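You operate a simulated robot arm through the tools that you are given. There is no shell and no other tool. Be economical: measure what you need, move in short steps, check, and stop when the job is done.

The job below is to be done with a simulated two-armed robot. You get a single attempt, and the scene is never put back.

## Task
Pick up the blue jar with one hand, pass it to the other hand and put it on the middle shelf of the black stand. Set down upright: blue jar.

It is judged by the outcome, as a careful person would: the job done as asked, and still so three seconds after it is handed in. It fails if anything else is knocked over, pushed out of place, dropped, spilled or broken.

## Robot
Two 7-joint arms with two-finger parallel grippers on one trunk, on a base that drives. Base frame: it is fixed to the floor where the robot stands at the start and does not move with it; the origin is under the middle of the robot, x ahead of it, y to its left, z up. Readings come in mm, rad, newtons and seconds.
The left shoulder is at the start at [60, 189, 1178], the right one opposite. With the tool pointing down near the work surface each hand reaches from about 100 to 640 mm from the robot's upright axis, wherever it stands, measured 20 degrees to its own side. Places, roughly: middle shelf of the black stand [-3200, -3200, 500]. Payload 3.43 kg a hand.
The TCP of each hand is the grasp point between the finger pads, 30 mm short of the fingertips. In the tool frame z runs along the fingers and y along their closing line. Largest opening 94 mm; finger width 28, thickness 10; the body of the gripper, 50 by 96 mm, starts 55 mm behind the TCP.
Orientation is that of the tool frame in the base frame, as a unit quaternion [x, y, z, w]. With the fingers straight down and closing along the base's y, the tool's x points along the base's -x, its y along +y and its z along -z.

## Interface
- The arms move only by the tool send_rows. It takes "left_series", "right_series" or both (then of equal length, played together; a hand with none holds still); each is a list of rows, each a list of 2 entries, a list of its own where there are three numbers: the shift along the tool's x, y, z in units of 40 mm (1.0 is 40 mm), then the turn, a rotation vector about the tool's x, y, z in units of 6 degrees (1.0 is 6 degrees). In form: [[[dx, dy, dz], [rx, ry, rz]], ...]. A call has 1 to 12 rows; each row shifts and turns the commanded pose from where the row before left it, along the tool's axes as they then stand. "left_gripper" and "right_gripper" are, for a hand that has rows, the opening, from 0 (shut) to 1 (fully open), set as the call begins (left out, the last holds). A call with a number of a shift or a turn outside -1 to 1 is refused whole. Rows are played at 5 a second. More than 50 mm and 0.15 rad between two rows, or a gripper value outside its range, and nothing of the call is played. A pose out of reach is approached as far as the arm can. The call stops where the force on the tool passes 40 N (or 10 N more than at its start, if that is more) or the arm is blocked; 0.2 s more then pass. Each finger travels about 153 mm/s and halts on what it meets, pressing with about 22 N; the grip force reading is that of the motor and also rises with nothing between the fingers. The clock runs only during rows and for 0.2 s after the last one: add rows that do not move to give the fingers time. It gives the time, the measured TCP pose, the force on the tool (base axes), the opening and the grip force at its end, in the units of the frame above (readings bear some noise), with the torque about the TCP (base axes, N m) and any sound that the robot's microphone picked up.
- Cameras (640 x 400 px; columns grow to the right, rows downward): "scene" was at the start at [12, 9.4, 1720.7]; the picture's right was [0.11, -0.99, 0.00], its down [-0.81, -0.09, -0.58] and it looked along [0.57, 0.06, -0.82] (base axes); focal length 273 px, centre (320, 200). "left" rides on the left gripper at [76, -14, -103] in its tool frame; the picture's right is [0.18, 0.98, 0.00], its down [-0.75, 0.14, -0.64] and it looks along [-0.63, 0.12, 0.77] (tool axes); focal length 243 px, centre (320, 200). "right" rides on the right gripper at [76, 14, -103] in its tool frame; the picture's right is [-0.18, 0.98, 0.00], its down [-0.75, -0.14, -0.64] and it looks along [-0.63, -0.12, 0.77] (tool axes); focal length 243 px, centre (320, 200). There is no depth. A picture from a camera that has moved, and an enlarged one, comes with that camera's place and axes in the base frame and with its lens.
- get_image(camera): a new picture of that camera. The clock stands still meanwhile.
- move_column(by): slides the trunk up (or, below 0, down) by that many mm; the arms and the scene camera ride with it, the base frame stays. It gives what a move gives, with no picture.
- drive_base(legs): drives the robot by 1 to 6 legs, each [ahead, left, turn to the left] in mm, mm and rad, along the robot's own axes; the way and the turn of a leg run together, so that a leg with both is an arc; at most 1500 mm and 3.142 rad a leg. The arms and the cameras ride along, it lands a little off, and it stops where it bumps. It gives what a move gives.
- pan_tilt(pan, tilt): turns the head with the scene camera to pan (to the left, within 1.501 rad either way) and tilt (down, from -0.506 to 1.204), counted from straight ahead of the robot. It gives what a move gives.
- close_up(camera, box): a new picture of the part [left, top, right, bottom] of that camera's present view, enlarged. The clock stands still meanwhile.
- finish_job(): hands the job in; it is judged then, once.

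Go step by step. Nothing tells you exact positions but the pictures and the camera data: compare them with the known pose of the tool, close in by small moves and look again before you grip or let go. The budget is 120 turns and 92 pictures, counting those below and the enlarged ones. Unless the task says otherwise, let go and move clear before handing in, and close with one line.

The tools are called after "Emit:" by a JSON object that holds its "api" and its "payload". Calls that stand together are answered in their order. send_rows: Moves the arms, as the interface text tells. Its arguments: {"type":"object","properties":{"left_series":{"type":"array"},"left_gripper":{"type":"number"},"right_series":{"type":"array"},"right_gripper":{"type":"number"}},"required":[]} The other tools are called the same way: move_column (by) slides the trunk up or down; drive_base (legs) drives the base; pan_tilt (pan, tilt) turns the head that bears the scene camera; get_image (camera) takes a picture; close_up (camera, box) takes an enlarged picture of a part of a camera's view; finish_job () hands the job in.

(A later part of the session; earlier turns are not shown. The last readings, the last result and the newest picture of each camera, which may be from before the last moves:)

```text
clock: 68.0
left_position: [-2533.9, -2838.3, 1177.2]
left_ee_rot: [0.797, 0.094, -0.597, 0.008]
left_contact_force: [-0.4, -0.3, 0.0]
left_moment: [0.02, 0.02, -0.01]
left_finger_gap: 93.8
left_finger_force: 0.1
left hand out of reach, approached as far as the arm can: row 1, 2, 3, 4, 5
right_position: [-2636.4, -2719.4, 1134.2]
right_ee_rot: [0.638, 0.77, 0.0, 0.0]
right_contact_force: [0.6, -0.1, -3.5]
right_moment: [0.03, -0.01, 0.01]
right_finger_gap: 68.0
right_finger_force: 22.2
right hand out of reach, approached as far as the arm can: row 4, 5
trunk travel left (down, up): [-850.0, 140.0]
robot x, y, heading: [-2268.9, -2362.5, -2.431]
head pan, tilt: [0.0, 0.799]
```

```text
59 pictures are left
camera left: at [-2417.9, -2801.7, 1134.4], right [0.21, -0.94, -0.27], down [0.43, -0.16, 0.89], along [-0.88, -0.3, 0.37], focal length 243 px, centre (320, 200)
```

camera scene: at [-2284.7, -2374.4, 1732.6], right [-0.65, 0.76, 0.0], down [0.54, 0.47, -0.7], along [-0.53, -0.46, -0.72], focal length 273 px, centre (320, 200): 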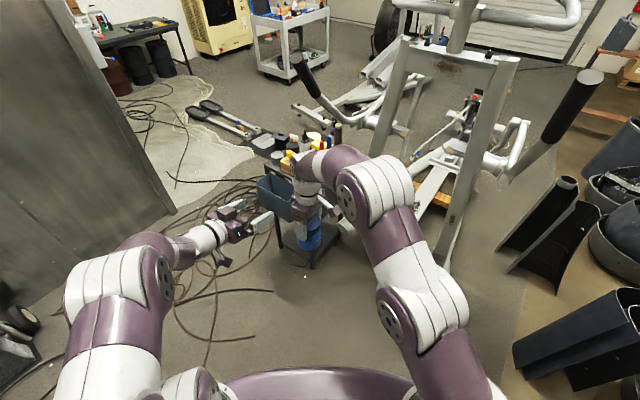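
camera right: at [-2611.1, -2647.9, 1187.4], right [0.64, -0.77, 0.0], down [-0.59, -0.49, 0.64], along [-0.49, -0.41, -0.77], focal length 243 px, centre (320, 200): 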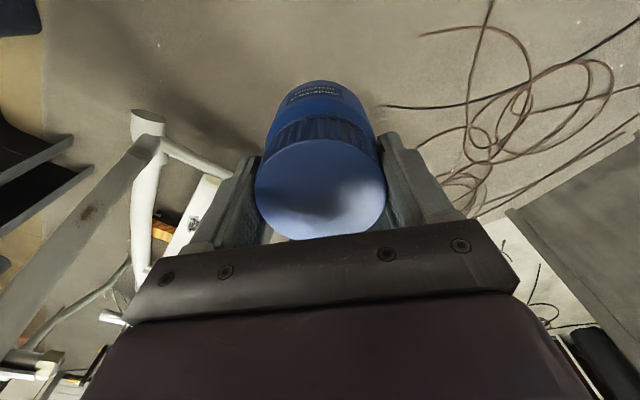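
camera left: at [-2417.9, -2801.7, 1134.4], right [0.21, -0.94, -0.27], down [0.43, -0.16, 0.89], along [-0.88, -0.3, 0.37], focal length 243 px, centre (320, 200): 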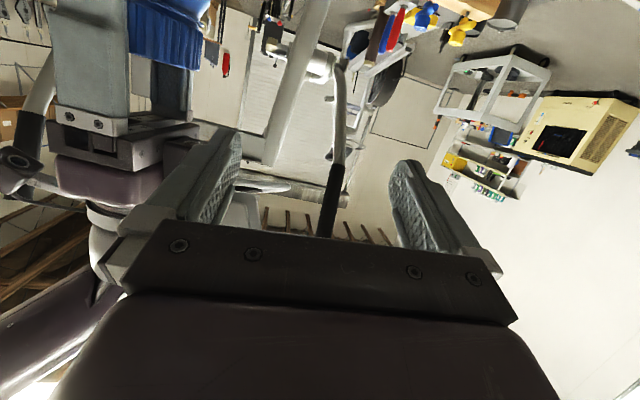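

Both hands are near reach limits. I'll bring the right command back within reach, and relax the left to 24° pitch at a pregrasp pose nearer the jar.

Emit:
{"api": "send_rows", "payload": {"left_series": [[[0, 0, 0], [0, 1, 0]], [[0, 0, 0], [0, 1, 0]], [[0, 0, 0], [0, 0, 0]], [[0.02, -0.92, 0.155], [0, 0, 0]], [[0.02, -0.92, 0.155], [0, 0, 0]], [[0, 0, 0], [0, 0, 0]], [[0, 0, 0], [0, 0, 0]]], "right_series": [[[0.87, 0.51, 0.47], [0, 0, 0]], [[0, 0, 0], [0, 0, 0]], [[0, 0, 0], [0, 0, 0]], [[0, 0, 0], [0, 0, 0]], [[0, 0, 0], [0, 0, 0]], [[0, 0, 0], [0, 0, 0]], [[0, 0, 0], [0, 0, 0]]]}}

Emit:
{"api": "get_image", "payload": {"camera": "scene"}}

```text
clock: 69.6
left_position: [-2555.8, -2769.1, 1178.6]
left_ee_rot: [0.848, 0.089, -0.522, -0.007]
left_contact_force: [-0.3, -0.3, 0.1]
left_moment: [0.01, 0.02, -0.01]
left_finger_gap: 94.0
left_finger_force: 0.2
right_position: [-2625.2, -2681.1, 1115.7]
right_ee_rot: [0.637, 0.771, 0.0, 0.0]
right_contact_force: [0.5, -0.1, -4.1]
right_moment: [0.01, 0.0, -0.01]
right_finger_gap: 68.0
right_finger_force: 21.7
trunk travel left (down, up): [-850.0, 140.0]
robot x, y, heading: [-2266.8, -2360.5, -2.433]
head pan, tilt: [0.0, 0.799]
```

```text
58 pictures are left
camera scene: at [-2284.8, -2374.5, 1732.6], right [-0.65, 0.76, 0.0], down [0.54, 0.47, -0.7], along [-0.53, -0.46, -0.72], focal length 273 px, centre (320, 200)
```

scene: 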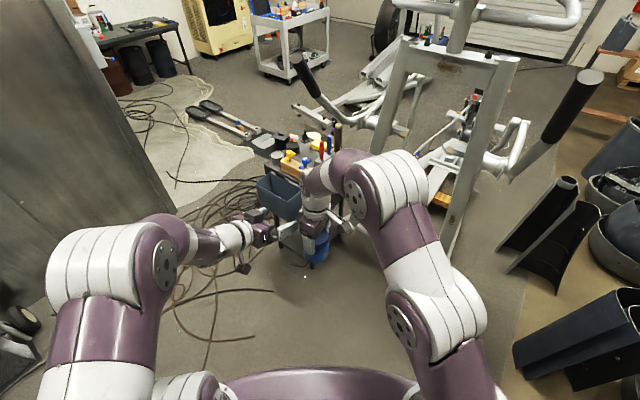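

Commands resync to reached poses, good. I'll retreat the left hand to a pregrasp and raise the jar with the right hand to meet its height.

Emit:
{"api": "send_rows", "payload": {"left_series": [[[0.47, -0.765, -0.38], [0, 0, 0]], [[0.47, -0.765, -0.38], [0, 0, 0]], [[0.47, -0.765, -0.38], [0, 0, 0]], [[0, 0, 0], [0, 0, 0]]], "right_series": [[[0, 0.18, -0.79], [0, 0, 0]], [[0, 0.18, -0.79], [0, 0, 0]], [[0, 0.18, -0.79], [0, 0, 0]], [[0, 0, 0], [0, 0, 0]]]}}

Emit:
{"api": "get_image", "payload": {"camera": "scene"}}

Emit:
{"api": "get_image", "payload": {"camera": "left"}}

```text
clock: 70.1
left_position: [-2530.7, -2724.6, 1177.0]
left_ee_rot: [0.843, 0.093, -0.529, -0.001]
left_contact_force: [1.5, -16.8, -11.0]
left_moment: [-0.81, -0.4, 0.49]
left_finger_gap: 83.7
left_finger_force: 0.1
right_position: [-2613.0, -2669.8, 1153.9]
right_ee_rot: [0.635, 0.772, 0.012, -0.007]
right_contact_force: [-0.4, 17.4, 7.6]
right_moment: [-0.19, -0.61, 0.84]
right_finger_gap: 67.8
right_finger_force: 22.5
trunk travel left (down, up): [-850.0, 140.0]
robot x, y, heading: [-2268.2, -2362.1, -2.427]
head pan, tilt: [0.0, 0.799]
stopped in row 2 (right hand): the force on the tool passed its limit at 56 N (the readings are from after the stop); the commanded pose is now the measured one
```

```text
57 pictures are left
camera scene: at [-2283.0, -2372.3, 1732.6], right [-0.65, 0.76, 0.0], down [0.54, 0.47, -0.7], along [-0.53, -0.46, -0.72], focal length 273 px, centre (320, 200)
```

scene: 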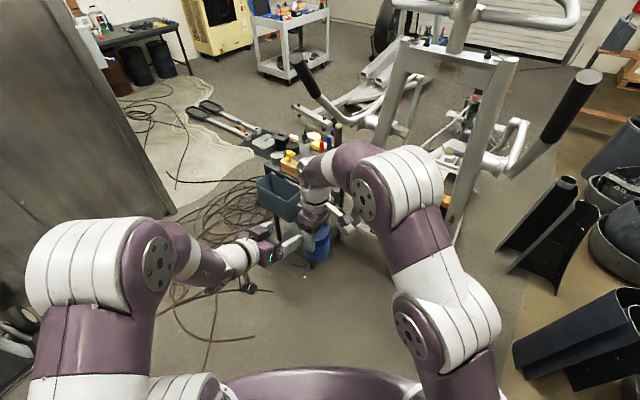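

```text
56 pictures are left
camera left: at [-2408.9, -2687.8, 1153.7], right [0.23, -0.94, -0.26], down [0.28, -0.19, 0.94], along [-0.93, -0.29, 0.21], focal length 243 px, centre (320, 200)
```

left: 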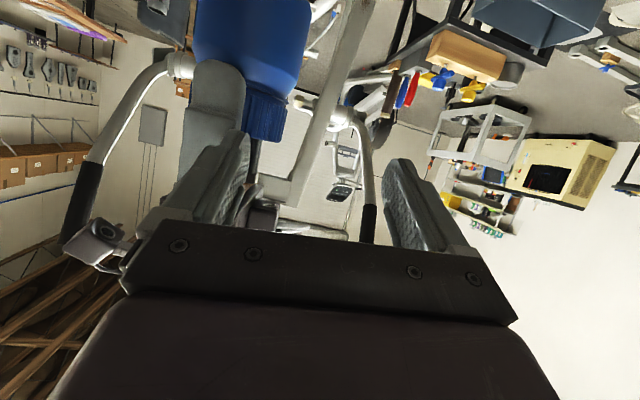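

The left finger touched the right finger; the jar is still held. I'll back the left hand off, away from contact and straight back along its axis.

Emit:
{"api": "send_rows", "payload": {"left_series": [[[0, 0.5, 0], [0, 0, 0]], [[0, 0.2, -0.8], [0, 0, 0]], [[0, 0, -0.9], [0, 0, 0]], [[0, 0, 0], [0, 0, 0]]], "left_gripper": 1}}

Emit:
{"api": "get_image", "payload": {"camera": "left"}}

Emit:
{"api": "get_image", "payload": {"camera": "right"}}

```text
clock: 71.1
left_position: [-2468.3, -2746.6, 1205.4]
left_ee_rot: [0.843, 0.091, -0.531, -0.002]
left_contact_force: [-1.0, -0.2, 0.7]
left_moment: [0.02, -0.01, -0.01]
left_finger_gap: 94.3
left_finger_force: 0.0
right_position: [-2614.4, -2672.1, 1154.3]
right_ee_rot: [0.636, 0.772, 0.012, -0.006]
right_contact_force: [0.3, 0.5, -3.6]
right_moment: [0.0, -0.02, 0.02]
right_finger_gap: 68.0
right_finger_force: 21.7
trunk travel left (down, up): [-850.0, 140.0]
robot x, y, heading: [-2270.3, -2365.0, -2.428]
head pan, tilt: [0.0, 0.799]
```

```text
55 pictures are left
camera left: at [-2346.3, -2709.9, 1182.8], right [0.23, -0.94, -0.26], down [0.28, -0.2, 0.94], along [-0.93, -0.29, 0.22], focal length 243 px, centre (320, 200)
```

left: 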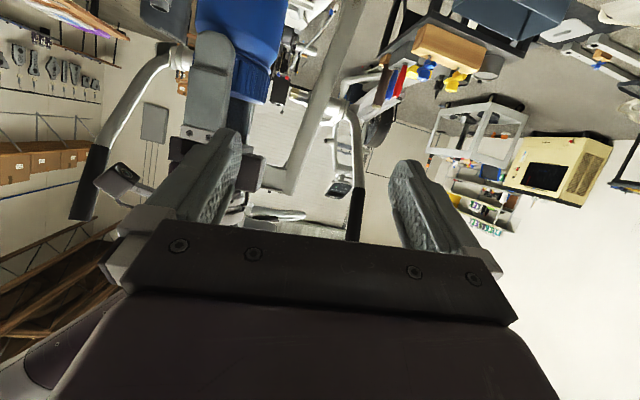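

```text
54 pictures are left
camera right: at [-2618.0, -2598.2, 1258.0], right [1.0, 0.01, 0.01], down [0.0, -0.78, 0.62], along [0.01, -0.62, -0.78], focal length 243 px, centre (320, 200)
```

right: 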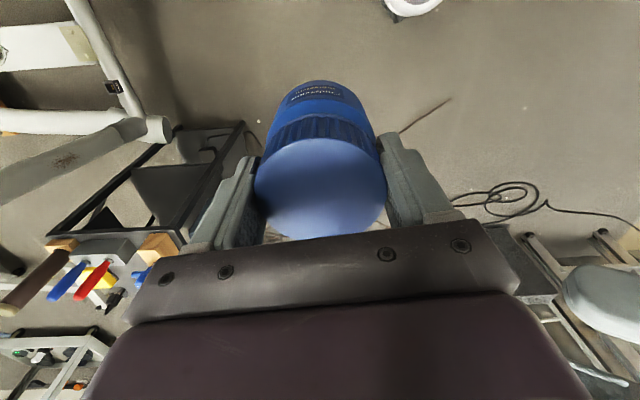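

Contact cleared and the jar is still gripped squarely. I'll test whether the left hand can pitch flatter and level its roll here.

Emit:
{"api": "send_rows", "payload": {"left_series": [[[0, 0, 0], [0, -1, 0]], [[0, 0, 0], [0, -1, 0]], [[0, 0, 0], [0, 0, -0.5]], [[0, 0, 0], [0, 0, 0]]]}}

```text
clock: 72.1
left_position: [-2468.4, -2745.4, 1203.6]
left_ee_rot: [0.84, 0.114, -0.53, -0.016]
left_contact_force: [0.0, 0.0, 0.7]
left_moment: [-0.04, -0.02, -0.01]
left_finger_gap: 93.8
left_finger_force: 0.0
left hand out of reach, approached as far as the arm can: row 1, 2
right_position: [-2614.8, -2672.8, 1153.0]
right_ee_rot: [0.636, 0.771, 0.012, -0.006]
right_contact_force: [0.5, -0.1, -3.5]
right_moment: [-0.01, 0.01, 0.0]
right_finger_gap: 68.1
right_finger_force: 21.6
trunk travel left (down, up): [-850.0, 140.0]
robot x, y, heading: [-2269.4, -2361.9, -2.428]
head pan, tilt: [0.0, 0.799]
```

That's a wrist limit. Before designing the hand-over I'll test whether the left hand can point flat when extended straight ahead, as it must at the shelf.

Emit:
{"api": "send_rows", "payload": {"left_series": [[[0.1, 0.85, -0.5], [0, 0, 0]], [[0, 0.5, 0], [-0.886, -0.148, -0.437]], [[0, 0, 0], [-0.886, -0.148, -0.437]], [[0, 0, 0], [-0.886, -0.148, -0.437]], [[0, 0, 0], [-0.886, -0.148, -0.437]], [[0, 0, 0], [-0.886, -0.148, -0.437]], [[-0.4, 0, 0.85], [0, 0, 0.9]], [[-0.4, 0, 0.85], [0, 0, 0]], [[-0.4, 0, 0.85], [0, 0, 0]], [[-0.4, 0, 0.85], [0, 0, 0]], [[-0.4, 0, 0.85], [0, 0, 0]], [[0, 0, 0], [0, 0, 0]]]}}

Emit:
{"api": "send_rows", "payload": {"left_series": [[[0, 0, 0], [0, -1, 0]], [[0, 0, 0], [0, -1, 0]], [[0, 0, 0], [0, -1, 0]], [[0, 0, 0], [0, 0, 0]]]}}

Emit:
{"api": "get_image", "payload": {"camera": "scene"}}

```text
clock: 74.7
left_position: [-2591.1, -2895.9, 1197.3]
left_ee_rot: [0.796, 0.289, -0.511, 0.146]
left_contact_force: [0.6, -0.1, 0.1]
left_moment: [-0.01, -0.03, 0.01]
left_finger_gap: 93.9
left_finger_force: 0.1
left hand out of reach, approached as far as the arm can: row 1, 7
right_position: [-2614.8, -2672.2, 1154.5]
right_ee_rot: [0.636, 0.771, 0.012, -0.006]
right_contact_force: [0.7, 0.0, -3.9]
right_moment: [0.02, 0.02, 0.04]
right_finger_gap: 67.7
right_finger_force: 22.3
trunk travel left (down, up): [-850.0, 140.0]
robot x, y, heading: [-2266.7, -2362.4, -2.43]
head pan, tilt: [0.0, 0.799]
```

```text
clock: 75.7
left_position: [-2578.0, -2913.2, 1203.0]
left_ee_rot: [0.708, 0.26, -0.629, 0.187]
left_contact_force: [0.9, 0.1, -0.6]
left_moment: [-0.01, 0.01, 0.02]
left_finger_gap: 94.0
left_finger_force: 0.0
left hand out of reach, approached as far as the arm can: row 2, 3
right_position: [-2614.7, -2672.0, 1153.1]
right_ee_rot: [0.636, 0.772, 0.012, -0.006]
right_contact_force: [0.1, 0.4, -2.9]
right_moment: [-0.03, -0.01, 0.01]
right_finger_gap: 67.9
right_finger_force: 21.0
trunk travel left (down, up): [-850.0, 140.0]
robot x, y, heading: [-2269.1, -2362.5, -2.434]
head pan, tilt: [0.0, 0.799]
```

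```text
53 pictures are left
camera scene: at [-2284.5, -2374.3, 1732.6], right [-0.65, 0.76, 0.0], down [0.54, 0.47, -0.7], along [-0.53, -0.46, -0.72], focal length 273 px, centre (320, 200)
```

scene: 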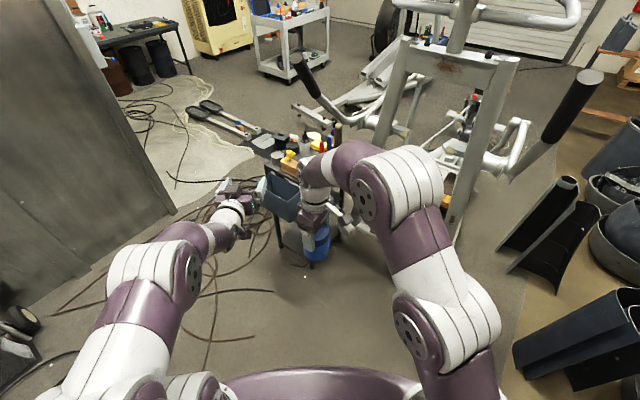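

The left hand can be nearly flat (8°) when extended about 600 mm ahead. I'll move the right hand aside and test whether the left can reach nearer the midline while pointing slightly left, since that lets the base stay clear of the elliptical.

Emit:
{"api": "send_rows", "payload": {"right_series": [[[0.98, -0.1, 0], [0, 0, 0]], [[0.98, -0.1, 0], [0, 0, 0]], [[0.98, -0.1, 0], [0, 0, 0]], [[0.98, -0.1, 0], [0, 0, 0]], [[0.98, -0.1, 0], [0, 0, 0]], [[0, 0, 0], [0, 0, 0]]]}}

Emit:
{"api": "send_rows", "payload": {"left_series": [[[0, -0.9, 0], [0, 0, 0.6]], [[0, -0.9, 0], [0, 0, 0]], [[0, -0.9, 0], [0, 0, 0]], [[0, 0, 0], [-0.986, -0.062, -0.137]], [[0, 0, 0], [-0.986, -0.062, -0.137]], [[0, 0, 0], [-0.986, -0.062, -0.137]], [[0, 0, 0], [0, 0, 0]]]}}

```text
clock: 77.1
left_position: [-2578.9, -2914.3, 1201.7]
left_ee_rot: [0.709, 0.261, -0.629, 0.186]
left_contact_force: [0.4, -1.1, 0.7]
left_moment: [-0.01, -0.01, -0.03]
left_finger_gap: 94.3
left_finger_force: 0.1
right_position: [-2673.2, -2482.9, 1155.6]
right_ee_rot: [0.636, 0.772, 0.012, -0.007]
right_contact_force: [0.5, -0.3, -3.5]
right_moment: [0.05, -0.01, 0.01]
right_finger_gap: 67.7
right_finger_force: 21.7
trunk travel left (down, up): [-850.0, 140.0]
robot x, y, heading: [-2270.6, -2362.3, -2.433]
head pan, tilt: [0.0, 0.799]
```

```text
clock: 78.7
left_position: [-2558.3, -2919.0, 1201.6]
left_ee_rot: [0.713, 0.251, -0.619, 0.216]
left_contact_force: [0.7, -0.6, -0.6]
left_moment: [0.02, 0.02, 0.01]
left_finger_gap: 94.1
left_finger_force: 0.0
left hand out of reach, approached as far as the arm can: row 1, 2, 3, 4, 5, 6
right_position: [-2673.7, -2483.3, 1154.9]
right_ee_rot: [0.636, 0.772, 0.011, -0.006]
right_contact_force: [-1.0, 0.0, -3.6]
right_moment: [0.03, -0.02, 0.01]
right_finger_gap: 67.9
right_finger_force: 22.1
trunk travel left (down, up): [-850.0, 140.0]
robot x, y, heading: [-2268.0, -2362.6, -2.432]
head pan, tilt: [0.0, 0.799]
```

Clamped by the wrist limit. Since the trunk can go very low, the hand may be well above the shoulder at the shelf; I'll test with the left hand raised 160 mm.

Emit:
{"api": "send_rows", "payload": {"left_series": [[[-1, 0, -0.15], [0, 0, 0]], [[-1, 0, -0.15], [0, 0, 0]], [[-1, 0, -0.15], [0, 0, 0]], [[-1, 0, -0.15], [0, 0, 0]], [[0, -0.9, 0], [0, 0, 0]], [[0, -0.9, 0], [0, 0, 0]], [[0, -0.9, 0], [0, 0, 0]], [[0, 0, 0], [-0.986, -0.062, -0.137]], [[0, 0, 0], [-0.986, -0.062, -0.137]], [[0, 0, 0], [-0.986, -0.062, -0.137]], [[0, 0, 0], [0, 0, 0]]]}}

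Emit:
{"api": "get_image", "payload": {"camera": "scene"}}

```text
clock: 81.1
left_position: [-2573.1, -2901.2, 1370.0]
left_ee_rot: [0.713, 0.249, -0.62, 0.213]
left_contact_force: [0.5, -0.6, -0.3]
left_moment: [0.0, 0.01, 0.0]
left_finger_gap: 94.0
left_finger_force: 0.1
left hand out of reach, approached as far as the arm can: row 5, 6, 7, 8, 9, 10
right_position: [-2673.3, -2483.4, 1156.3]
right_ee_rot: [0.636, 0.771, 0.012, -0.007]
right_contact_force: [-0.2, -0.4, -3.7]
right_moment: [0.03, -0.01, 0.0]
right_finger_gap: 68.1
right_finger_force: 21.9
trunk travel left (down, up): [-850.0, 140.0]
robot x, y, heading: [-2268.6, -2365.4, -2.43]
head pan, tilt: [0.0, 0.799]
```

```text
52 pictures are left
camera scene: at [-2285.1, -2375.1, 1732.6], right [-0.65, 0.76, 0.0], down [0.54, 0.47, -0.7], along [-0.53, -0.45, -0.72], focal length 273 px, centre (320, 200)
```

scene: 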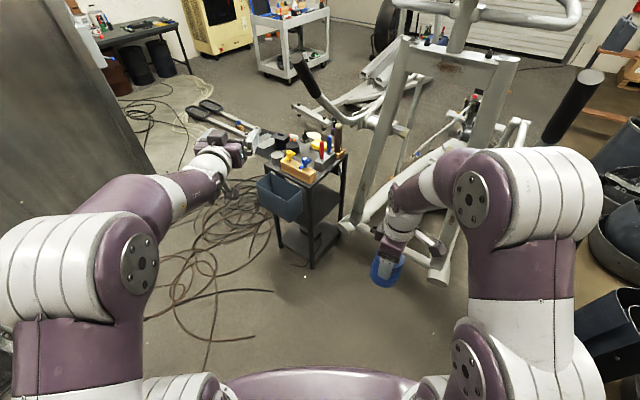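

The wrist geometry shows the left arm can't serve this shelf from the safe (east) side, but mirrored, the right arm can. So I'll set the jar down on the clear floor here, re-pick it with the left hand, and pass it to the right. First: right hand to the front, left hand back to pointing down.

Emit:
{"api": "send_rows", "payload": {"left_series": [[[0, 0, 0], [0, 1, 0]], [[0, 0, 0], [0, 1, 0]], [[0, 0, 0], [0, 1, 0]], [[0, 0, 0], [0, 1, 0]], [[0, 0, 0], [0, 1, 0]], [[0, 0, 0], [0, 1, 0]], [[0, 0, 0], [0, 1, 0]], [[0, 0, 0], [0, 1, 0]], [[0, 0, 0], [0, 1, 0]], [[0, 0, 0], [0, 1, 0]], [[0, 0, 0], [0, 1, 0]], [[0, 0, 0], [0, 1, 0]]]}}

Emit:
{"api": "send_rows", "payload": {"left_series": [[[0.8, 0.4, 0], [0, 1, 0]], [[0.8, 0.4, 0], [0, 0.7, 0]], [[0.8, 0.4, 0.5], [0, 0, 0]], [[0.3, 0, 0.8], [0, 0, 0]], [[0, 0, 0.9], [0, 0, 0]], [[0, 0, 0], [0, 0, 0]]], "right_series": [[[-0.87, -0.06, 0], [0, 0, 0]], [[-0.87, -0.06, 0], [0, 0, 0]], [[-0.87, -0.06, 0], [0, 0, 0]], [[-0.87, -0.06, 0], [0, 0, 0]], [[-0.87, -0.06, 0], [0, 0, 0]], [[0, 0, 0], [0, 0, 0]]]}}

Emit:
{"api": "get_image", "payload": {"camera": "scene"}}

```text
clock: 83.7
left_position: [-2558.9, -2873.0, 1316.7]
left_ee_rot: [0.937, 0.311, -0.154, 0.04]
left_contact_force: [0.6, -0.1, -0.7]
left_moment: [-0.01, 0.04, -0.01]
left_finger_gap: 94.2
left_finger_force: 0.1
left hand out of reach, approached as far as the arm can: row 5, 11, 12
right_position: [-2673.7, -2483.3, 1155.0]
right_ee_rot: [0.636, 0.772, 0.012, -0.007]
right_contact_force: [0.1, -0.4, -2.6]
right_moment: [0.0, 0.02, -0.02]
right_finger_gap: 67.8
right_finger_force: 22.1
trunk travel left (down, up): [-850.0, 140.0]
robot x, y, heading: [-2271.0, -2363.5, -2.432]
head pan, tilt: [0.0, 0.799]
```

```text
clock: 85.1
left_position: [-2451.7, -2842.4, 1180.2]
left_ee_rot: [0.946, 0.314, -0.072, 0.014]
left_contact_force: [0.8, 0.5, 0.0]
left_moment: [0.0, 0.01, -0.05]
left_finger_gap: 94.1
left_finger_force: 0.0
left hand out of reach, approached as far as the arm can: row 1, 2
right_position: [-2651.0, -2657.0, 1155.0]
right_ee_rot: [0.636, 0.772, 0.011, -0.006]
right_contact_force: [0.1, 0.1, -2.9]
right_moment: [0.02, 0.01, 0.03]
right_finger_gap: 67.8
right_finger_force: 21.9
trunk travel left (down, up): [-850.0, 140.0]
robot x, y, heading: [-2265.7, -2360.3, -2.43]
head pan, tilt: [0.0, 0.799]
```

```text
51 pictures are left
camera scene: at [-2284.3, -2373.4, 1732.6], right [-0.65, 0.76, 0.0], down [0.54, 0.47, -0.7], along [-0.53, -0.46, -0.72], focal length 273 px, centre (320, 200)
```

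scene: 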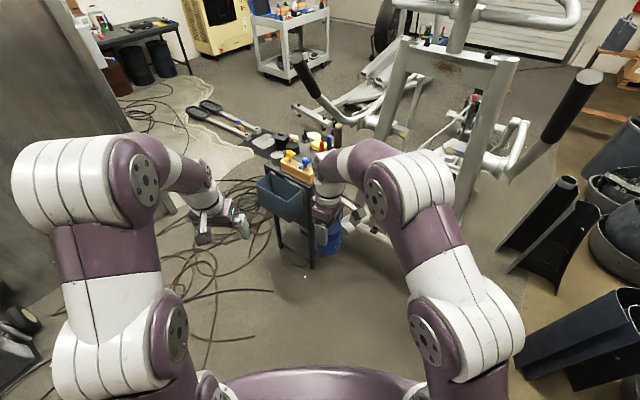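

Now lowering the trunk 800 mm so the right hand can set the jar on the floor.

Emit:
{"api": "move_column", "payload": {"by": -800}}

Emit:
{"api": "get_image", "payload": {"camera": "scene"}}

Emit:
{"api": "get_image", "payload": {"camera": "right"}}

```text
refused: -800 is not a number from -400 to 400
```

```text
50 pictures are left
camera scene: at [-2284.3, -2373.4, 1732.6], right [-0.65, 0.76, 0.0], down [0.54, 0.47, -0.7], along [-0.53, -0.46, -0.72], focal length 273 px, centre (320, 200)
```

scene: 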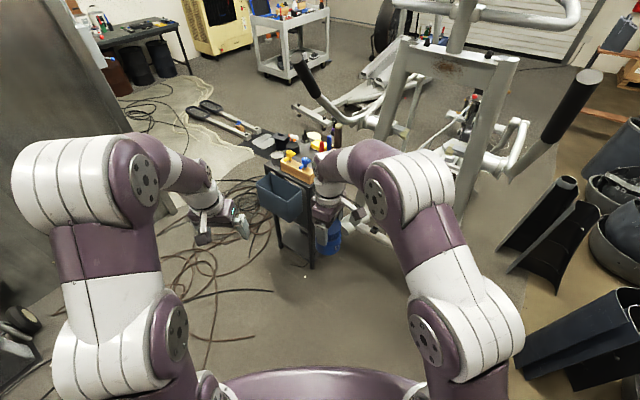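

```text
49 pictures are left
camera right: at [-2652.1, -2582.8, 1259.7], right [1.0, 0.01, 0.01], down [0.0, -0.78, 0.62], along [0.01, -0.62, -0.78], focal length 243 px, centre (320, 200)
```

right: 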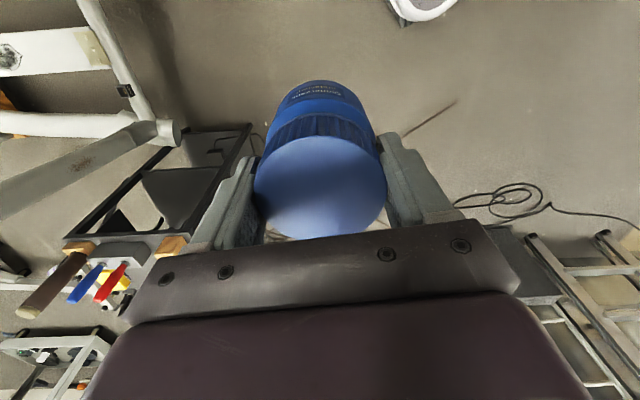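

The trunk moves at most 400 at a time; going down in two steps.

Emit:
{"api": "move_column", "payload": {"by": -400}}

Emit:
{"api": "move_column", "payload": {"by": -400}}

Emit:
{"api": "get_image", "payload": {"camera": "scene"}}

```text
clock: 89.0
left_position: [-2451.5, -2843.4, 779.9]
left_ee_rot: [0.947, 0.314, -0.072, 0.012]
left_contact_force: [-0.1, 0.9, -0.1]
left_moment: [0.03, 0.01, -0.01]
left_finger_gap: 94.0
left_finger_force: 0.0
right_position: [-2650.5, -2658.5, 754.2]
right_ee_rot: [0.637, 0.771, 0.012, -0.006]
right_contact_force: [0.4, 0.3, -2.9]
right_moment: [0.05, 0.0, -0.03]
right_finger_gap: 67.7
right_finger_force: 21.8
trunk travel left (down, up): [-450.0, 540.0]
robot x, y, heading: [-2266.3, -2355.3, -2.434]
head pan, tilt: [0.0, 0.799]
```

```text
clock: 92.8
left_position: [-2451.3, -2842.8, 379.5]
left_ee_rot: [0.947, 0.314, -0.071, 0.011]
left_contact_force: [-0.8, -0.1, 0.8]
left_moment: [-0.01, -0.02, 0.0]
left_finger_gap: 93.9
left_finger_force: 0.1
right_position: [-2649.7, -2658.8, 354.8]
right_ee_rot: [0.636, 0.772, 0.011, -0.006]
right_contact_force: [0.2, 0.7, -2.5]
right_moment: [0.01, -0.03, -0.02]
right_finger_gap: 68.0
right_finger_force: 21.5
trunk travel left (down, up): [-50.0, 940.0]
robot x, y, heading: [-2269.8, -2364.3, -2.427]
head pan, tilt: [0.0, 0.799]
```

```text
48 pictures are left
camera scene: at [-2284.7, -2375.1, 932.6], right [-0.65, 0.76, 0.0], down [0.54, 0.47, -0.7], along [-0.53, -0.45, -0.72], focal length 273 px, centre (320, 200)
```

scene: 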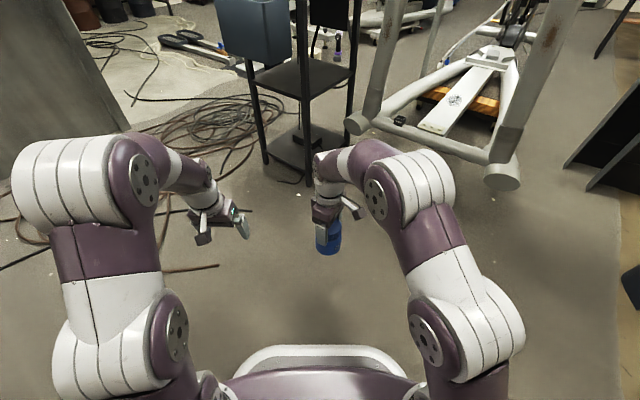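

The low view shows the middle shelf empty and open on this side. Lowering the jar near to the floor now.

Emit:
{"api": "move_column", "payload": {"by": -50}}

Emit:
{"api": "send_rows", "payload": {"right_series": [[[0, 0, 0.9], [0, 0, 0]], [[0, 0, 0.9], [0, 0, 0]], [[0, 0, 0.9], [0, 0, 0]], [[0, 0, 0.9], [0, 0, 0]], [[0, 0, 0.9], [0, 0, 0]], [[0, 0, 0.5], [0, 0, 0]], [[0, 0, 0], [0, 0, 0]]]}}

Emit:
{"api": "get_image", "payload": {"camera": "scene"}}

```text
clock: 93.7
left_position: [-2450.8, -2843.4, 329.1]
left_ee_rot: [0.947, 0.314, -0.071, 0.012]
left_contact_force: [0.2, 1.0, 0.0]
left_moment: [0.0, 0.01, 0.02]
left_finger_gap: 94.0
left_finger_force: 0.0
right_position: [-2650.2, -2658.3, 304.6]
right_ee_rot: [0.636, 0.772, 0.012, -0.006]
right_contact_force: [0.5, -0.1, -3.8]
right_moment: [-0.01, -0.01, -0.02]
right_finger_gap: 67.6
right_finger_force: 22.3
trunk travel left (down, up): [0.0, 990.0]
robot x, y, heading: [-2266.7, -2362.7, -2.433]
head pan, tilt: [0.0, 0.799]
```

```text
clock: 95.3
left_position: [-2450.4, -2842.5, 329.5]
left_ee_rot: [0.946, 0.314, -0.072, 0.011]
left_contact_force: [0.6, 0.3, -0.2]
left_moment: [-0.01, 0.0, -0.02]
left_finger_gap: 94.0
left_finger_force: 0.0
right_position: [-2648.0, -2654.0, 107.3]
right_ee_rot: [0.636, 0.772, 0.012, -0.006]
right_contact_force: [0.4, -0.2, -3.0]
right_moment: [-0.01, 0.0, -0.01]
right_finger_gap: 67.5
right_finger_force: 21.9
trunk travel left (down, up): [0.0, 990.0]
robot x, y, heading: [-2266.6, -2359.5, -2.434]
head pan, tilt: [0.0, 0.799]
```

```text
47 pictures are left
camera scene: at [-2284.7, -2375.1, 882.6], right [-0.65, 0.76, 0.0], down [0.54, 0.47, -0.7], along [-0.53, -0.45, -0.72], focal length 273 px, centre (320, 200)
```

scene: 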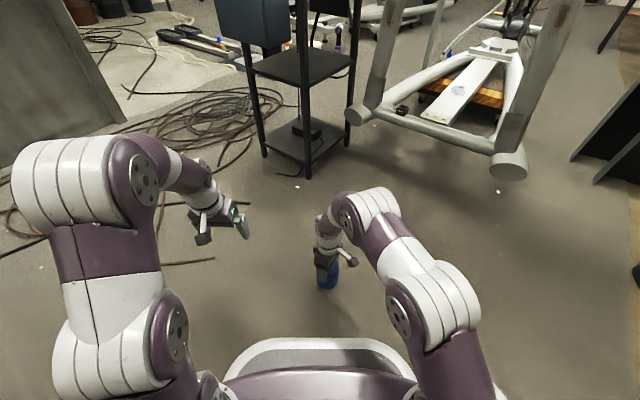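

Nearing the floor; levelling the 1.5° tilt and creeping down in 4 mm steps.

Emit:
{"api": "send_rows", "payload": {"right_series": [[[0, 0, 0], [0, -0.25, 0]], [[0, 0, 0.1], [0, 0, 0]], [[0, 0, 0.1], [0, 0, 0]], [[0, 0, 0.1], [0, 0, 0]], [[0, 0, 0.1], [0, 0, 0]], [[0, 0, 0.1], [0, 0, 0]], [[0, 0, 0], [0, 0, 0]]]}}

```text
clock: 96.9
left_position: [-2451.7, -2841.4, 331.3]
left_ee_rot: [0.946, 0.314, -0.072, 0.013]
left_contact_force: [0.7, -0.3, -1.1]
left_moment: [-0.02, -0.03, 0.03]
left_finger_gap: 93.8
left_finger_force: 0.1
right_position: [-2649.7, -2655.1, 87.4]
right_ee_rot: [0.636, 0.771, 0.001, 0.004]
right_contact_force: [10.2, -3.5, 25.8]
right_moment: [0.23, -0.36, -0.07]
right_finger_gap: 67.9
right_finger_force: 22.0
trunk travel left (down, up): [0.0, 990.0]
robot x, y, heading: [-2266.5, -2363.0, -2.427]
head pan, tilt: [0.0, 0.799]
```

Contact with the floor (26 N). I'll ease up slightly, check, then release.

Emit:
{"api": "send_rows", "payload": {"right_series": [[[0, 0, -0.06], [0, 0, 0]], [[0, 0, 0], [0, 0, 0]]]}}

Emit:
{"api": "close_up", "payload": {"camera": "scene", "box": [290, 230, 370, 310]}}

```text
clock: 97.5
left_position: [-2452.1, -2842.5, 329.1]
left_ee_rot: [0.947, 0.314, -0.071, 0.013]
left_contact_force: [0.0, -0.1, -0.2]
left_moment: [-0.01, -0.01, -0.03]
left_finger_gap: 93.9
left_finger_force: 0.1
right_position: [-2649.3, -2651.5, 87.7]
right_ee_rot: [0.636, 0.771, 0.003, 0.004]
right_contact_force: [0.0, -3.5, 4.5]
right_moment: [-0.21, 0.24, 0.03]
right_finger_gap: 67.7
right_finger_force: 22.1
trunk travel left (down, up): [0.0, 990.0]
robot x, y, heading: [-2270.5, -2361.1, -2.433]
head pan, tilt: [0.0, 0.799]
```

```text
5.00 times, centred on (330, 270) of scene
camera zoom: at [-2284.4, -2374.8, 882.5], right [-0.65, 0.76, 0.0], down [0.54, 0.47, -0.7], along [-0.53, -0.46, -0.72], focal length 1365 px, centre (270, -150)
```

zoom: 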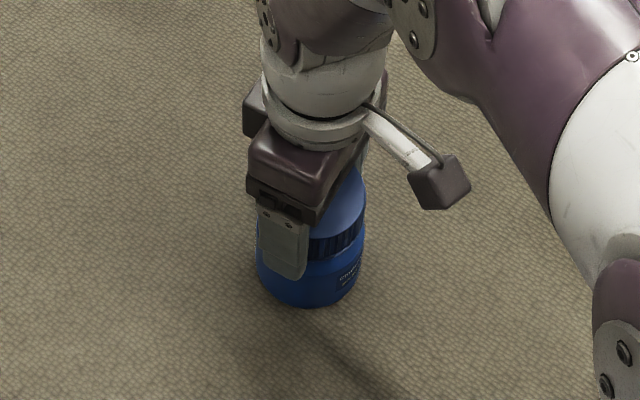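

The jar stands upright on the floor. Releasing and lifting the right hand straight up, then aside.

Emit:
{"api": "send_rows", "payload": {"right_series": [[[0, 0, 0], [0, 0, 0]], [[0, 0, 0], [0, 0, 0]], [[0, 0, 0], [0, 0, 0]], [[0, 0, -0.5], [0, 0, 0]], [[0, 0, -0.9], [0, 0, 0]], [[0, 0, -0.9], [0, 0, 0]], [[0, 0, -0.9], [0, 0, 0]], [[0, 0, -0.9], [0, 0, 0]], [[0, 0, 0], [0, 0, 0]]], "right_gripper": 1}}

Emit:
{"api": "get_image", "payload": {"camera": "right"}}

```text
clock: 99.5
left_position: [-2451.7, -2843.0, 330.3]
left_ee_rot: [0.947, 0.314, -0.071, 0.011]
left_contact_force: [-0.4, -0.8, -0.5]
left_moment: [-0.03, -0.01, 0.0]
left_finger_gap: 93.8
left_finger_force: 0.0
right_position: [-2653.3, -2651.4, 253.2]
right_ee_rot: [0.636, 0.772, 0.003, 0.003]
right_contact_force: [0.3, 0.3, -0.3]
right_moment: [0.03, -0.03, 0.02]
right_finger_gap: 94.0
right_finger_force: 0.2
trunk travel left (down, up): [0.0, 990.0]
robot x, y, heading: [-2268.7, -2361.7, -2.429]
head pan, tilt: [0.0, 0.799]
```

```text
45 pictures are left
camera right: at [-2655.6, -2574.6, 356.3], right [1.0, 0.01, 0.01], down [0.0, -0.77, 0.64], along [0.01, -0.64, -0.77], focal length 243 px, centre (320, 200)
```

right: 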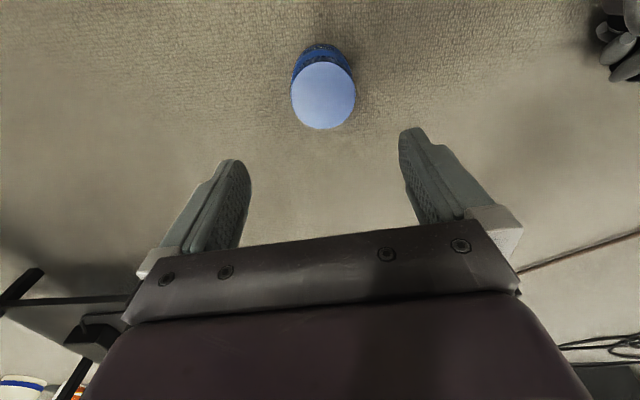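

Jar is verified at [-2650,-2653]. Moving the right hand clear to the right, levelling the left hand and bringing it above the jar.

Emit:
{"api": "send_rows", "payload": {"right_series": [[[0.87, -0.5, -0.2], [0, 0, 0]], [[0.87, -0.5, -0.2], [0, 0, 0]], [[0.87, -0.5, 0], [0, 0, 0]], [[0.87, -0.5, 0], [0, 0, 0]], [[0.87, -0.5, 0], [0, 0, 0]], [[0, 0, 0], [0, 0, 0]]], "left_series": [[[0, 0, 0], [0, 0.7, 0]], [[0, 0, 0], [0, 0.7, 0]], [[0, 0, 0], [-0.2, 0, 0]], [[0, 0, 0], [0, 0, 0]], [[0, 0, 0], [0, 0, 0]], [[0, 0, 0], [0, 0, 0]]], "left_gripper": 1}}

Emit:
{"api": "send_rows", "payload": {"left_series": [[[-0.16, -0.96, 0], [0, 0, 0]], [[-0.16, -0.96, 0], [0, 0, 0]], [[-0.16, -0.96, 0], [0, 0, 0]], [[-0.16, -0.96, 0], [0, 0, 0]], [[-0.16, -0.96, 0], [0, 0, 0]], [[-0.16, -0.96, 0], [0, 0, 0]], [[-0.16, -0.96, 0], [0, 0, 0]], [[0, 0, 0], [0, 0, 0]]]}}

Emit:
{"api": "get_image", "payload": {"camera": "left"}}

Emit:
{"api": "get_image", "payload": {"camera": "scene"}}

```text
clock: 100.9
left_position: [-2450.4, -2842.3, 331.8]
left_ee_rot: [0.95, 0.313, 0.002, -0.001]
left_contact_force: [-0.8, 0.3, -0.2]
left_moment: [-0.03, 0.0, -0.04]
left_finger_gap: 94.1
left_finger_force: 0.1
right_position: [-2783.0, -2497.5, 263.7]
right_ee_rot: [0.636, 0.771, 0.004, 0.004]
right_contact_force: [1.0, -0.6, 0.2]
right_moment: [0.01, -0.01, 0.02]
right_finger_gap: 94.0
right_finger_force: 0.1
trunk travel left (down, up): [0.0, 990.0]
robot x, y, heading: [-2269.9, -2364.7, -2.432]
head pan, tilt: [0.0, 0.799]
```

```text
clock: 102.7
left_position: [-2645.9, -2652.3, 320.8]
left_ee_rot: [0.95, 0.314, 0.001, -0.002]
left_contact_force: [0.3, 0.4, -0.7]
left_moment: [0.02, -0.02, 0.0]
left_finger_gap: 94.0
left_finger_force: 0.0
left hand out of reach, approached as far as the arm can: row 7
right_position: [-2782.4, -2498.5, 263.4]
right_ee_rot: [0.636, 0.771, 0.004, 0.004]
right_contact_force: [-0.3, 0.0, -0.1]
right_moment: [0.01, 0.04, -0.02]
right_finger_gap: 94.1
right_finger_force: 0.0
trunk travel left (down, up): [0.0, 990.0]
robot x, y, heading: [-2268.0, -2358.6, -2.433]
head pan, tilt: [0.0, 0.799]
```

```text
44 pictures are left
camera left: at [-2591.7, -2596.5, 423.6], right [0.73, -0.68, 0.0], down [-0.52, -0.56, 0.64], along [-0.43, -0.47, -0.77], focal length 243 px, centre (320, 200)
```

left: 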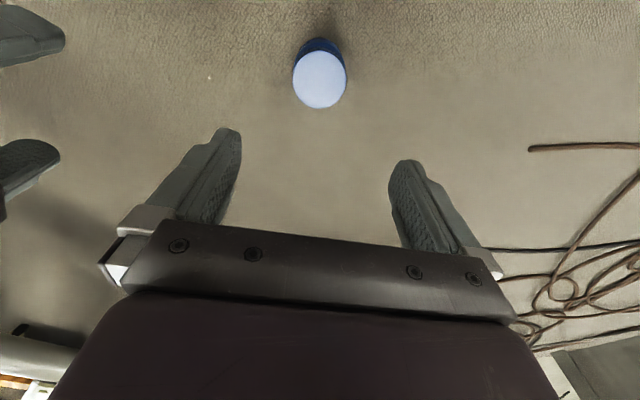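

```text
43 pictures are left
camera scene: at [-2284.6, -2374.9, 882.6], right [-0.65, 0.76, 0.0], down [0.54, 0.47, -0.7], along [-0.53, -0.46, -0.72], focal length 273 px, centre (320, 200)
```

scene: 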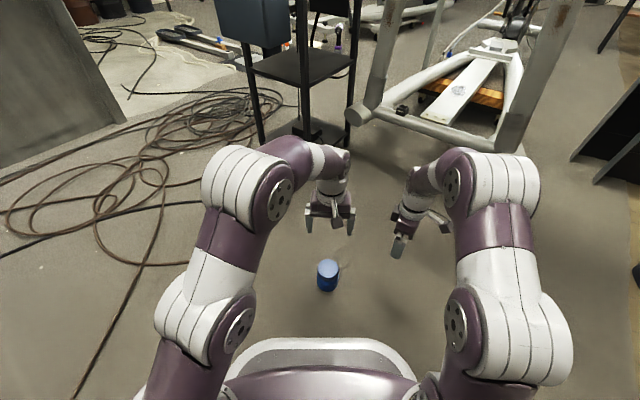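

The left hand is centred over the jar within a few mm. Descending to TCP z about 94 for a high grip on the lid.

Emit:
{"api": "send_rows", "payload": {"left_series": [[[0, 0, 0.95], [0, 0, 0]], [[0, 0, 0.95], [0, 0, 0]], [[0, 0, 0.95], [0, 0, 0]], [[0, 0, 0.95], [0, 0, 0]], [[0, 0, 0], [0, 0, 0]]]}}

Emit:
{"api": "get_image", "payload": {"camera": "left"}}

```text
clock: 103.9
left_position: [-2640.7, -2651.4, 168.9]
left_ee_rot: [0.949, 0.315, 0.001, 0.0]
left_contact_force: [-0.1, -0.8, 0.4]
left_moment: [-0.01, -0.01, 0.0]
left_finger_gap: 93.9
left_finger_force: 0.0
right_position: [-2783.1, -2499.3, 264.2]
right_ee_rot: [0.637, 0.771, 0.004, 0.004]
right_contact_force: [-0.5, 0.4, -0.2]
right_moment: [0.0, 0.0, 0.0]
right_finger_gap: 93.9
right_finger_force: 0.1
trunk travel left (down, up): [0.0, 990.0]
robot x, y, heading: [-2269.1, -2362.1, -2.431]
head pan, tilt: [0.0, 0.799]
```

```text
42 pictures are left
camera left: at [-2587.8, -2594.4, 271.7], right [0.73, -0.68, 0.0], down [-0.52, -0.56, 0.64], along [-0.43, -0.47, -0.77], focal length 243 px, centre (320, 200)
```

left: 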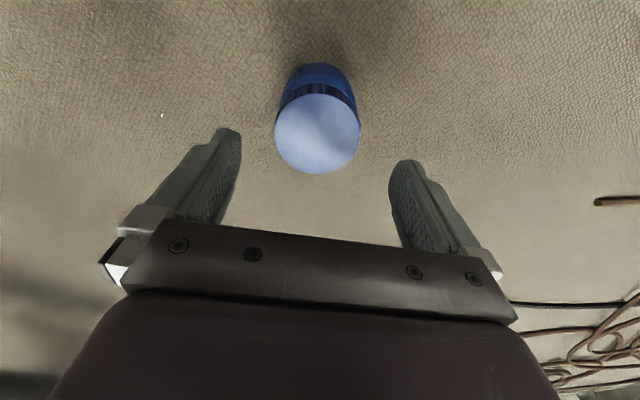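

Emit:
{"api": "send_rows", "payload": {"left_series": [[[-0.1, 0, 0.63], [0, 0, 0]], [[0, 0, 0.63], [0, 0, 0]], [[0, 0, 0.62], [0, 0, 0]], [[0, 0, 0], [0, 0, 0]]]}}

Emit:
{"api": "close_up", "payload": {"camera": "left", "box": [160, 50, 480, 250]}}

```text
clock: 104.9
left_position: [-2646.7, -2653.2, 94.0]
left_ee_rot: [0.949, 0.314, 0.001, 0.0]
left_contact_force: [0.6, 0.6, 0.5]
left_moment: [-0.01, -0.03, 0.02]
left_finger_gap: 94.2
left_finger_force: 0.0
right_position: [-2783.2, -2497.5, 263.8]
right_ee_rot: [0.636, 0.772, 0.003, 0.004]
right_contact_force: [-0.8, 0.0, -0.4]
right_moment: [-0.01, 0.01, 0.03]
right_finger_gap: 94.2
right_finger_force: 0.0
trunk travel left (down, up): [0.0, 990.0]
robot x, y, heading: [-2269.8, -2363.0, -2.431]
head pan, tilt: [0.0, 0.799]
```

```text
2.00 times, centred on (320, 150) of left
camera zoom: at [-2592.8, -2596.5, 197.3], right [0.73, -0.68, 0.0], down [-0.52, -0.56, 0.64], along [-0.43, -0.47, -0.77], focal length 485 px, centre (320, 300)
```

zoom: 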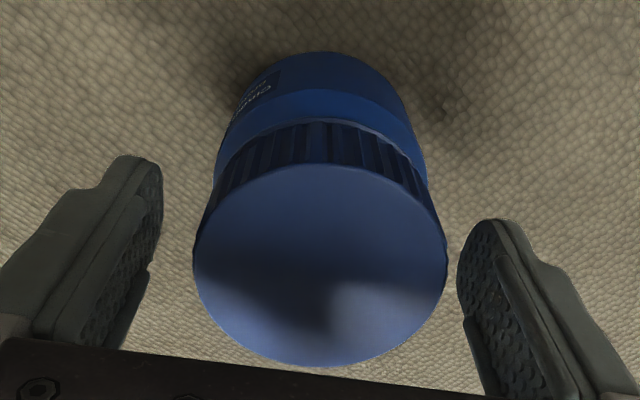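

Well centred. Closing the left gripper, then lifting with arm and trunk.

Emit:
{"api": "send_rows", "payload": {"left_series": [[[0, 0, 0], [0, 0, 0]], [[0, 0, 0], [0, 0, 0]], [[0, 0, 0], [0, 0, 0]], [[0, 0, 0], [0, 0, 0]], [[0, 0, -0.5], [0, 0, 0]], [[0, 0, -0.5], [0, 0, 0]], [[0, 0, 0], [0, 0, 0]]], "left_gripper": 0}}

Emit:
{"api": "move_column", "payload": {"by": 300}}

Emit:
{"api": "get_image", "payload": {"camera": "left"}}

```text
clock: 106.5
left_position: [-2645.4, -2652.4, 135.6]
left_ee_rot: [0.949, 0.314, 0.002, -0.001]
left_contact_force: [0.1, 0.2, -2.7]
left_moment: [0.0, -0.01, 0.01]
left_finger_gap: 67.9
left_finger_force: 22.0
right_position: [-2783.2, -2498.6, 264.1]
right_ee_rot: [0.637, 0.771, 0.004, 0.003]
right_contact_force: [0.1, 0.6, 0.2]
right_moment: [-0.04, 0.02, 0.01]
right_finger_gap: 94.1
right_finger_force: 0.0
trunk travel left (down, up): [0.0, 990.0]
robot x, y, heading: [-2269.6, -2360.6, -2.431]
head pan, tilt: [0.0, 0.799]
```

```text
clock: 109.5
left_position: [-2644.5, -2653.7, 435.9]
left_ee_rot: [0.949, 0.314, 0.002, -0.002]
left_contact_force: [0.7, -0.2, -3.2]
left_moment: [-0.05, -0.02, -0.04]
left_finger_gap: 67.4
left_finger_force: 21.5
right_position: [-2782.4, -2499.0, 562.9]
right_ee_rot: [0.636, 0.771, 0.003, 0.004]
right_contact_force: [0.1, 0.1, 0.0]
right_moment: [-0.01, 0.04, -0.01]
right_finger_gap: 93.9
right_finger_force: 0.1
trunk travel left (down, up): [-300.0, 690.0]
robot x, y, heading: [-2266.5, -2363.7, -2.429]
head pan, tilt: [0.0, 0.799]
```

```text
40 pictures are left
camera left: at [-2592.3, -2596.9, 537.8], right [0.73, -0.68, 0.0], down [-0.52, -0.56, 0.64], along [-0.43, -0.47, -0.77], focal length 243 px, centre (320, 200)
```

left: 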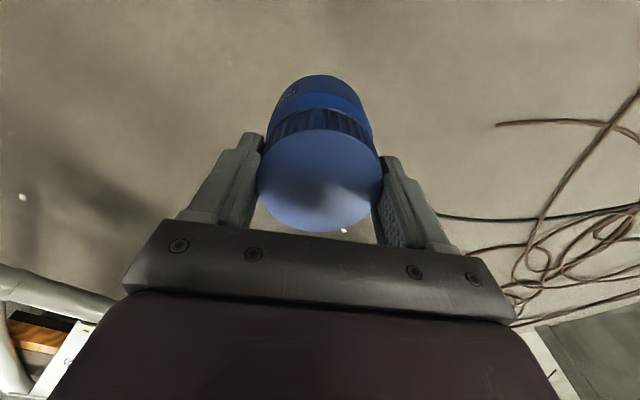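

The left hand now holds the jar by the lid. With the right hand I'll pitch up so it points sideways-left (toward about azimuth -79°), testing how flat it can get.

Emit:
{"api": "send_rows", "payload": {"right_series": [[[0, 0, 0], [0, -1, 0]], [[0, 0, 0], [0, -1, 0]], [[0, 0, 0], [0, -1, 0]], [[0, 0, 0], [0, -1, 0]], [[0, 0, 0], [0, -1, 0]], [[0, 0, 0], [0, -1, 0]], [[0, 0, 0], [0, -1, 0]], [[0, 0, 0], [0, -1, 0]], [[0, 0, 0], [0, -1, 0]], [[0, 0, 0], [0, -1, 0]], [[0, 0, 0], [0, -1, 0]], [[0, 0, 0], [0, -1, 0]]]}}

Emit:
{"api": "get_image", "payload": {"camera": "scene"}}

```text
clock: 112.1
left_position: [-2645.9, -2654.0, 436.1]
left_ee_rot: [0.949, 0.314, 0.001, -0.001]
left_contact_force: [0.2, 0.8, -4.0]
left_moment: [-0.02, 0.0, 0.02]
left_finger_gap: 67.0
left_finger_force: 22.0
right_position: [-2762.8, -2498.8, 546.3]
right_ee_rot: [0.569, 0.69, -0.279, 0.35]
right_contact_force: [0.7, -0.1, 0.8]
right_moment: [-0.01, 0.03, 0.0]
right_finger_gap: 94.0
right_finger_force: 0.1
right hand out of reach, approached as far as the arm can: row 9, 10, 11, 12
trunk travel left (down, up): [-300.0, 690.0]
robot x, y, heading: [-2272.4, -2361.0, -2.429]
head pan, tilt: [0.0, 0.799]
```

```text
39 pictures are left
camera scene: at [-2284.7, -2375.1, 1182.6], right [-0.65, 0.76, 0.0], down [0.54, 0.47, -0.7], along [-0.53, -0.45, -0.72], focal length 273 px, centre (320, 200)
```

scene: 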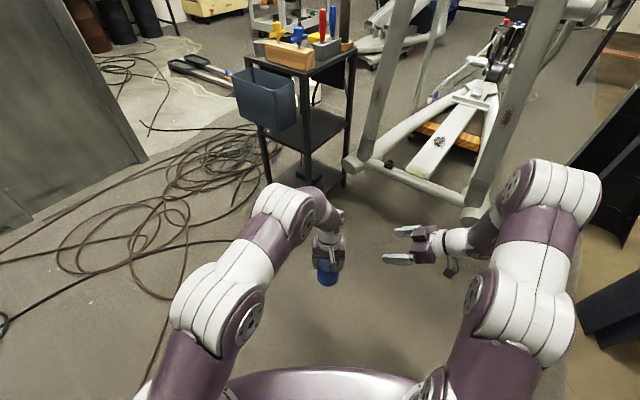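

The right hand limits at 37° down here, so I'll tilt the jar about 30° with the left hand (its lid is closed) to meet the right hand squarely, and raise it, while the right shifts to a pregrasp 130 mm off.

Emit:
{"api": "send_rows", "payload": {"left_series": [[[0, 0, -0.73], [0, 0, 0]], [[0, 0, -0.73], [0, 0, 0]], [[0, 0, -0.73], [0, 0, 0]], [[0, 0, 0], [0.907, 0.42, 0]], [[0, 0, 0], [0.907, 0.42, 0]], [[0, 0, 0], [0.907, 0.42, 0]], [[0, 0, 0], [0.907, 0.42, 0]], [[0, 0, 0], [0.907, 0.42, 0]], [[0, 0, 0], [0, 0, 0]]]}}

Emit:
{"api": "send_rows", "payload": {"right_series": [[[-0.19, 0.69, 0.27], [0, 0, 0]], [[-0.19, 0.69, 0.27], [0, 0, 0]], [[-0.19, 0.69, 0.27], [0, 0, 0]], [[0, 0, 0], [0, 0, 0]]]}}

Emit:
{"api": "get_image", "payload": {"camera": "scene"}}

Emit:
{"api": "get_image", "payload": {"camera": "right"}}

```text
clock: 114.1
left_position: [-2646.5, -2654.0, 523.1]
left_ee_rot: [0.917, 0.303, 0.032, -0.259]
left_contact_force: [-0.7, -0.7, -3.7]
left_moment: [-0.06, -0.03, 0.0]
left_finger_gap: 67.0
left_finger_force: 22.0
right_position: [-2763.2, -2499.0, 546.3]
right_ee_rot: [0.568, 0.691, -0.278, 0.35]
right_contact_force: [-0.2, -0.1, -0.9]
right_moment: [0.0, 0.02, -0.01]
right_finger_gap: 93.8
right_finger_force: 0.1
trunk travel left (down, up): [-300.0, 690.0]
robot x, y, heading: [-2267.3, -2361.5, -2.432]
head pan, tilt: [0.0, 0.799]
```

```text
clock: 115.1
left_position: [-2647.2, -2654.3, 524.6]
left_ee_rot: [0.917, 0.304, 0.031, -0.258]
left_contact_force: [-0.2, -0.1, -3.0]
left_moment: [-0.09, -0.04, 0.01]
left_finger_gap: 66.8
left_finger_force: 22.0
right_position: [-2673.5, -2520.4, 546.2]
right_ee_rot: [0.568, 0.691, -0.278, 0.35]
right_contact_force: [0.4, -0.2, -0.3]
right_moment: [0.0, 0.0, 0.0]
right_finger_gap: 94.1
right_finger_force: 0.2
trunk travel left (down, up): [-300.0, 690.0]
robot x, y, heading: [-2268.1, -2363.3, -2.432]
head pan, tilt: [0.0, 0.799]
```

```text
38 pictures are left
camera scene: at [-2284.8, -2375.1, 1182.6], right [-0.65, 0.76, 0.0], down [0.54, 0.47, -0.7], along [-0.53, -0.45, -0.72], focal length 273 px, centre (320, 200)
```

scene: 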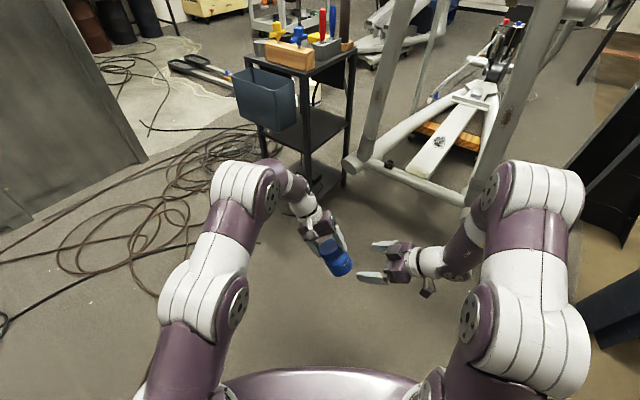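

```text
37 pictures are left
camera right: at [-2686.9, -2392.5, 547.5], right [0.98, 0.09, 0.16], down [-0.16, 0.03, 0.99], along [0.08, -1.0, 0.04], focal length 243 px, centre (320, 200)
```

right: 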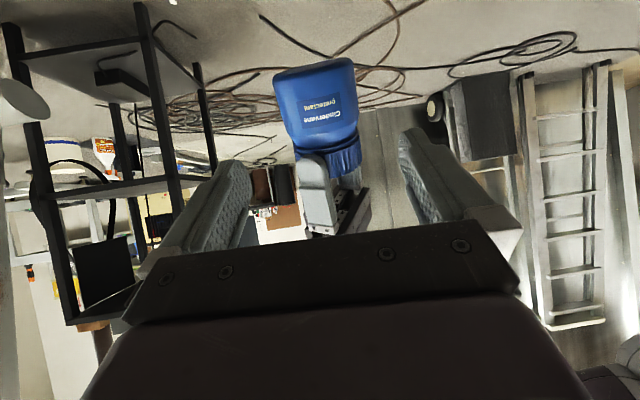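

The geometry matches: the jar is between the right fingers' lines and nearly perpendicular (7°). Advancing along the right tool axis most of the way, then checking.

Emit:
{"api": "send_rows", "payload": {"right_series": [[[0.1, 0, 0.6], [0, 0, 0]], [[0, 0, 0.6], [0, 0, 0]], [[0, 0, 0.6], [0, 0, 0]], [[0, 0, 0.5], [0, 0, 0]], [[0, 0, 0], [0, 0, 0]]]}}

Emit:
{"api": "get_image", "payload": {"camera": "right"}}

Emit:
{"api": "close_up", "payload": {"camera": "scene", "box": [280, 190, 440, 300]}}

```text
clock: 116.3
left_position: [-2646.4, -2653.8, 523.8]
left_ee_rot: [0.917, 0.303, 0.03, -0.258]
left_contact_force: [0.1, -0.4, -3.7]
left_moment: [-0.06, -0.03, -0.01]
left_finger_gap: 66.7
left_finger_force: 21.6
right_position: [-2660.0, -2592.8, 489.0]
right_ee_rot: [0.568, 0.691, -0.278, 0.351]
right_contact_force: [-0.6, 0.2, 0.4]
right_moment: [-0.02, -0.02, 0.0]
right_finger_gap: 93.9
right_finger_force: 0.0
trunk travel left (down, up): [-300.0, 690.0]
robot x, y, heading: [-2266.2, -2363.5, -2.432]
head pan, tilt: [0.0, 0.799]
```

```text
36 pictures are left
camera right: at [-2672.1, -2464.0, 489.0], right [0.98, 0.09, 0.16], down [-0.16, 0.03, 0.99], along [0.08, -1.0, 0.04], focal length 243 px, centre (320, 200)
```

right: 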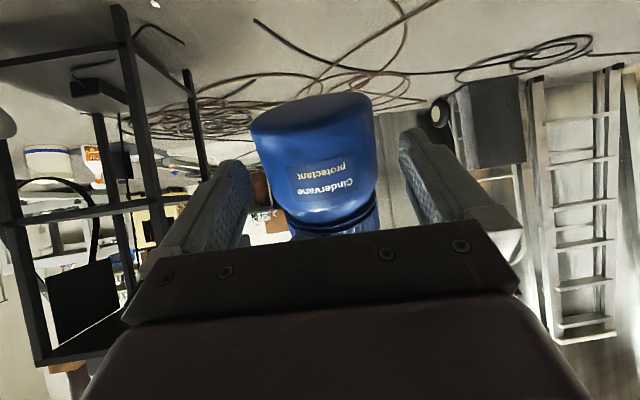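

```text
3.64 times, centred on (360, 245) of scene
camera zoom: at [-2284.9, -2375.1, 1182.6], right [-0.65, 0.76, 0.0], down [0.54, 0.47, -0.7], along [-0.53, -0.45, -0.72], focal length 993 px, centre (174, 36)
```

zoom: 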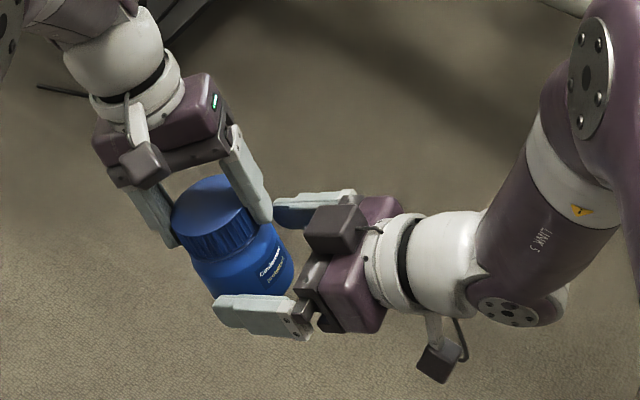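

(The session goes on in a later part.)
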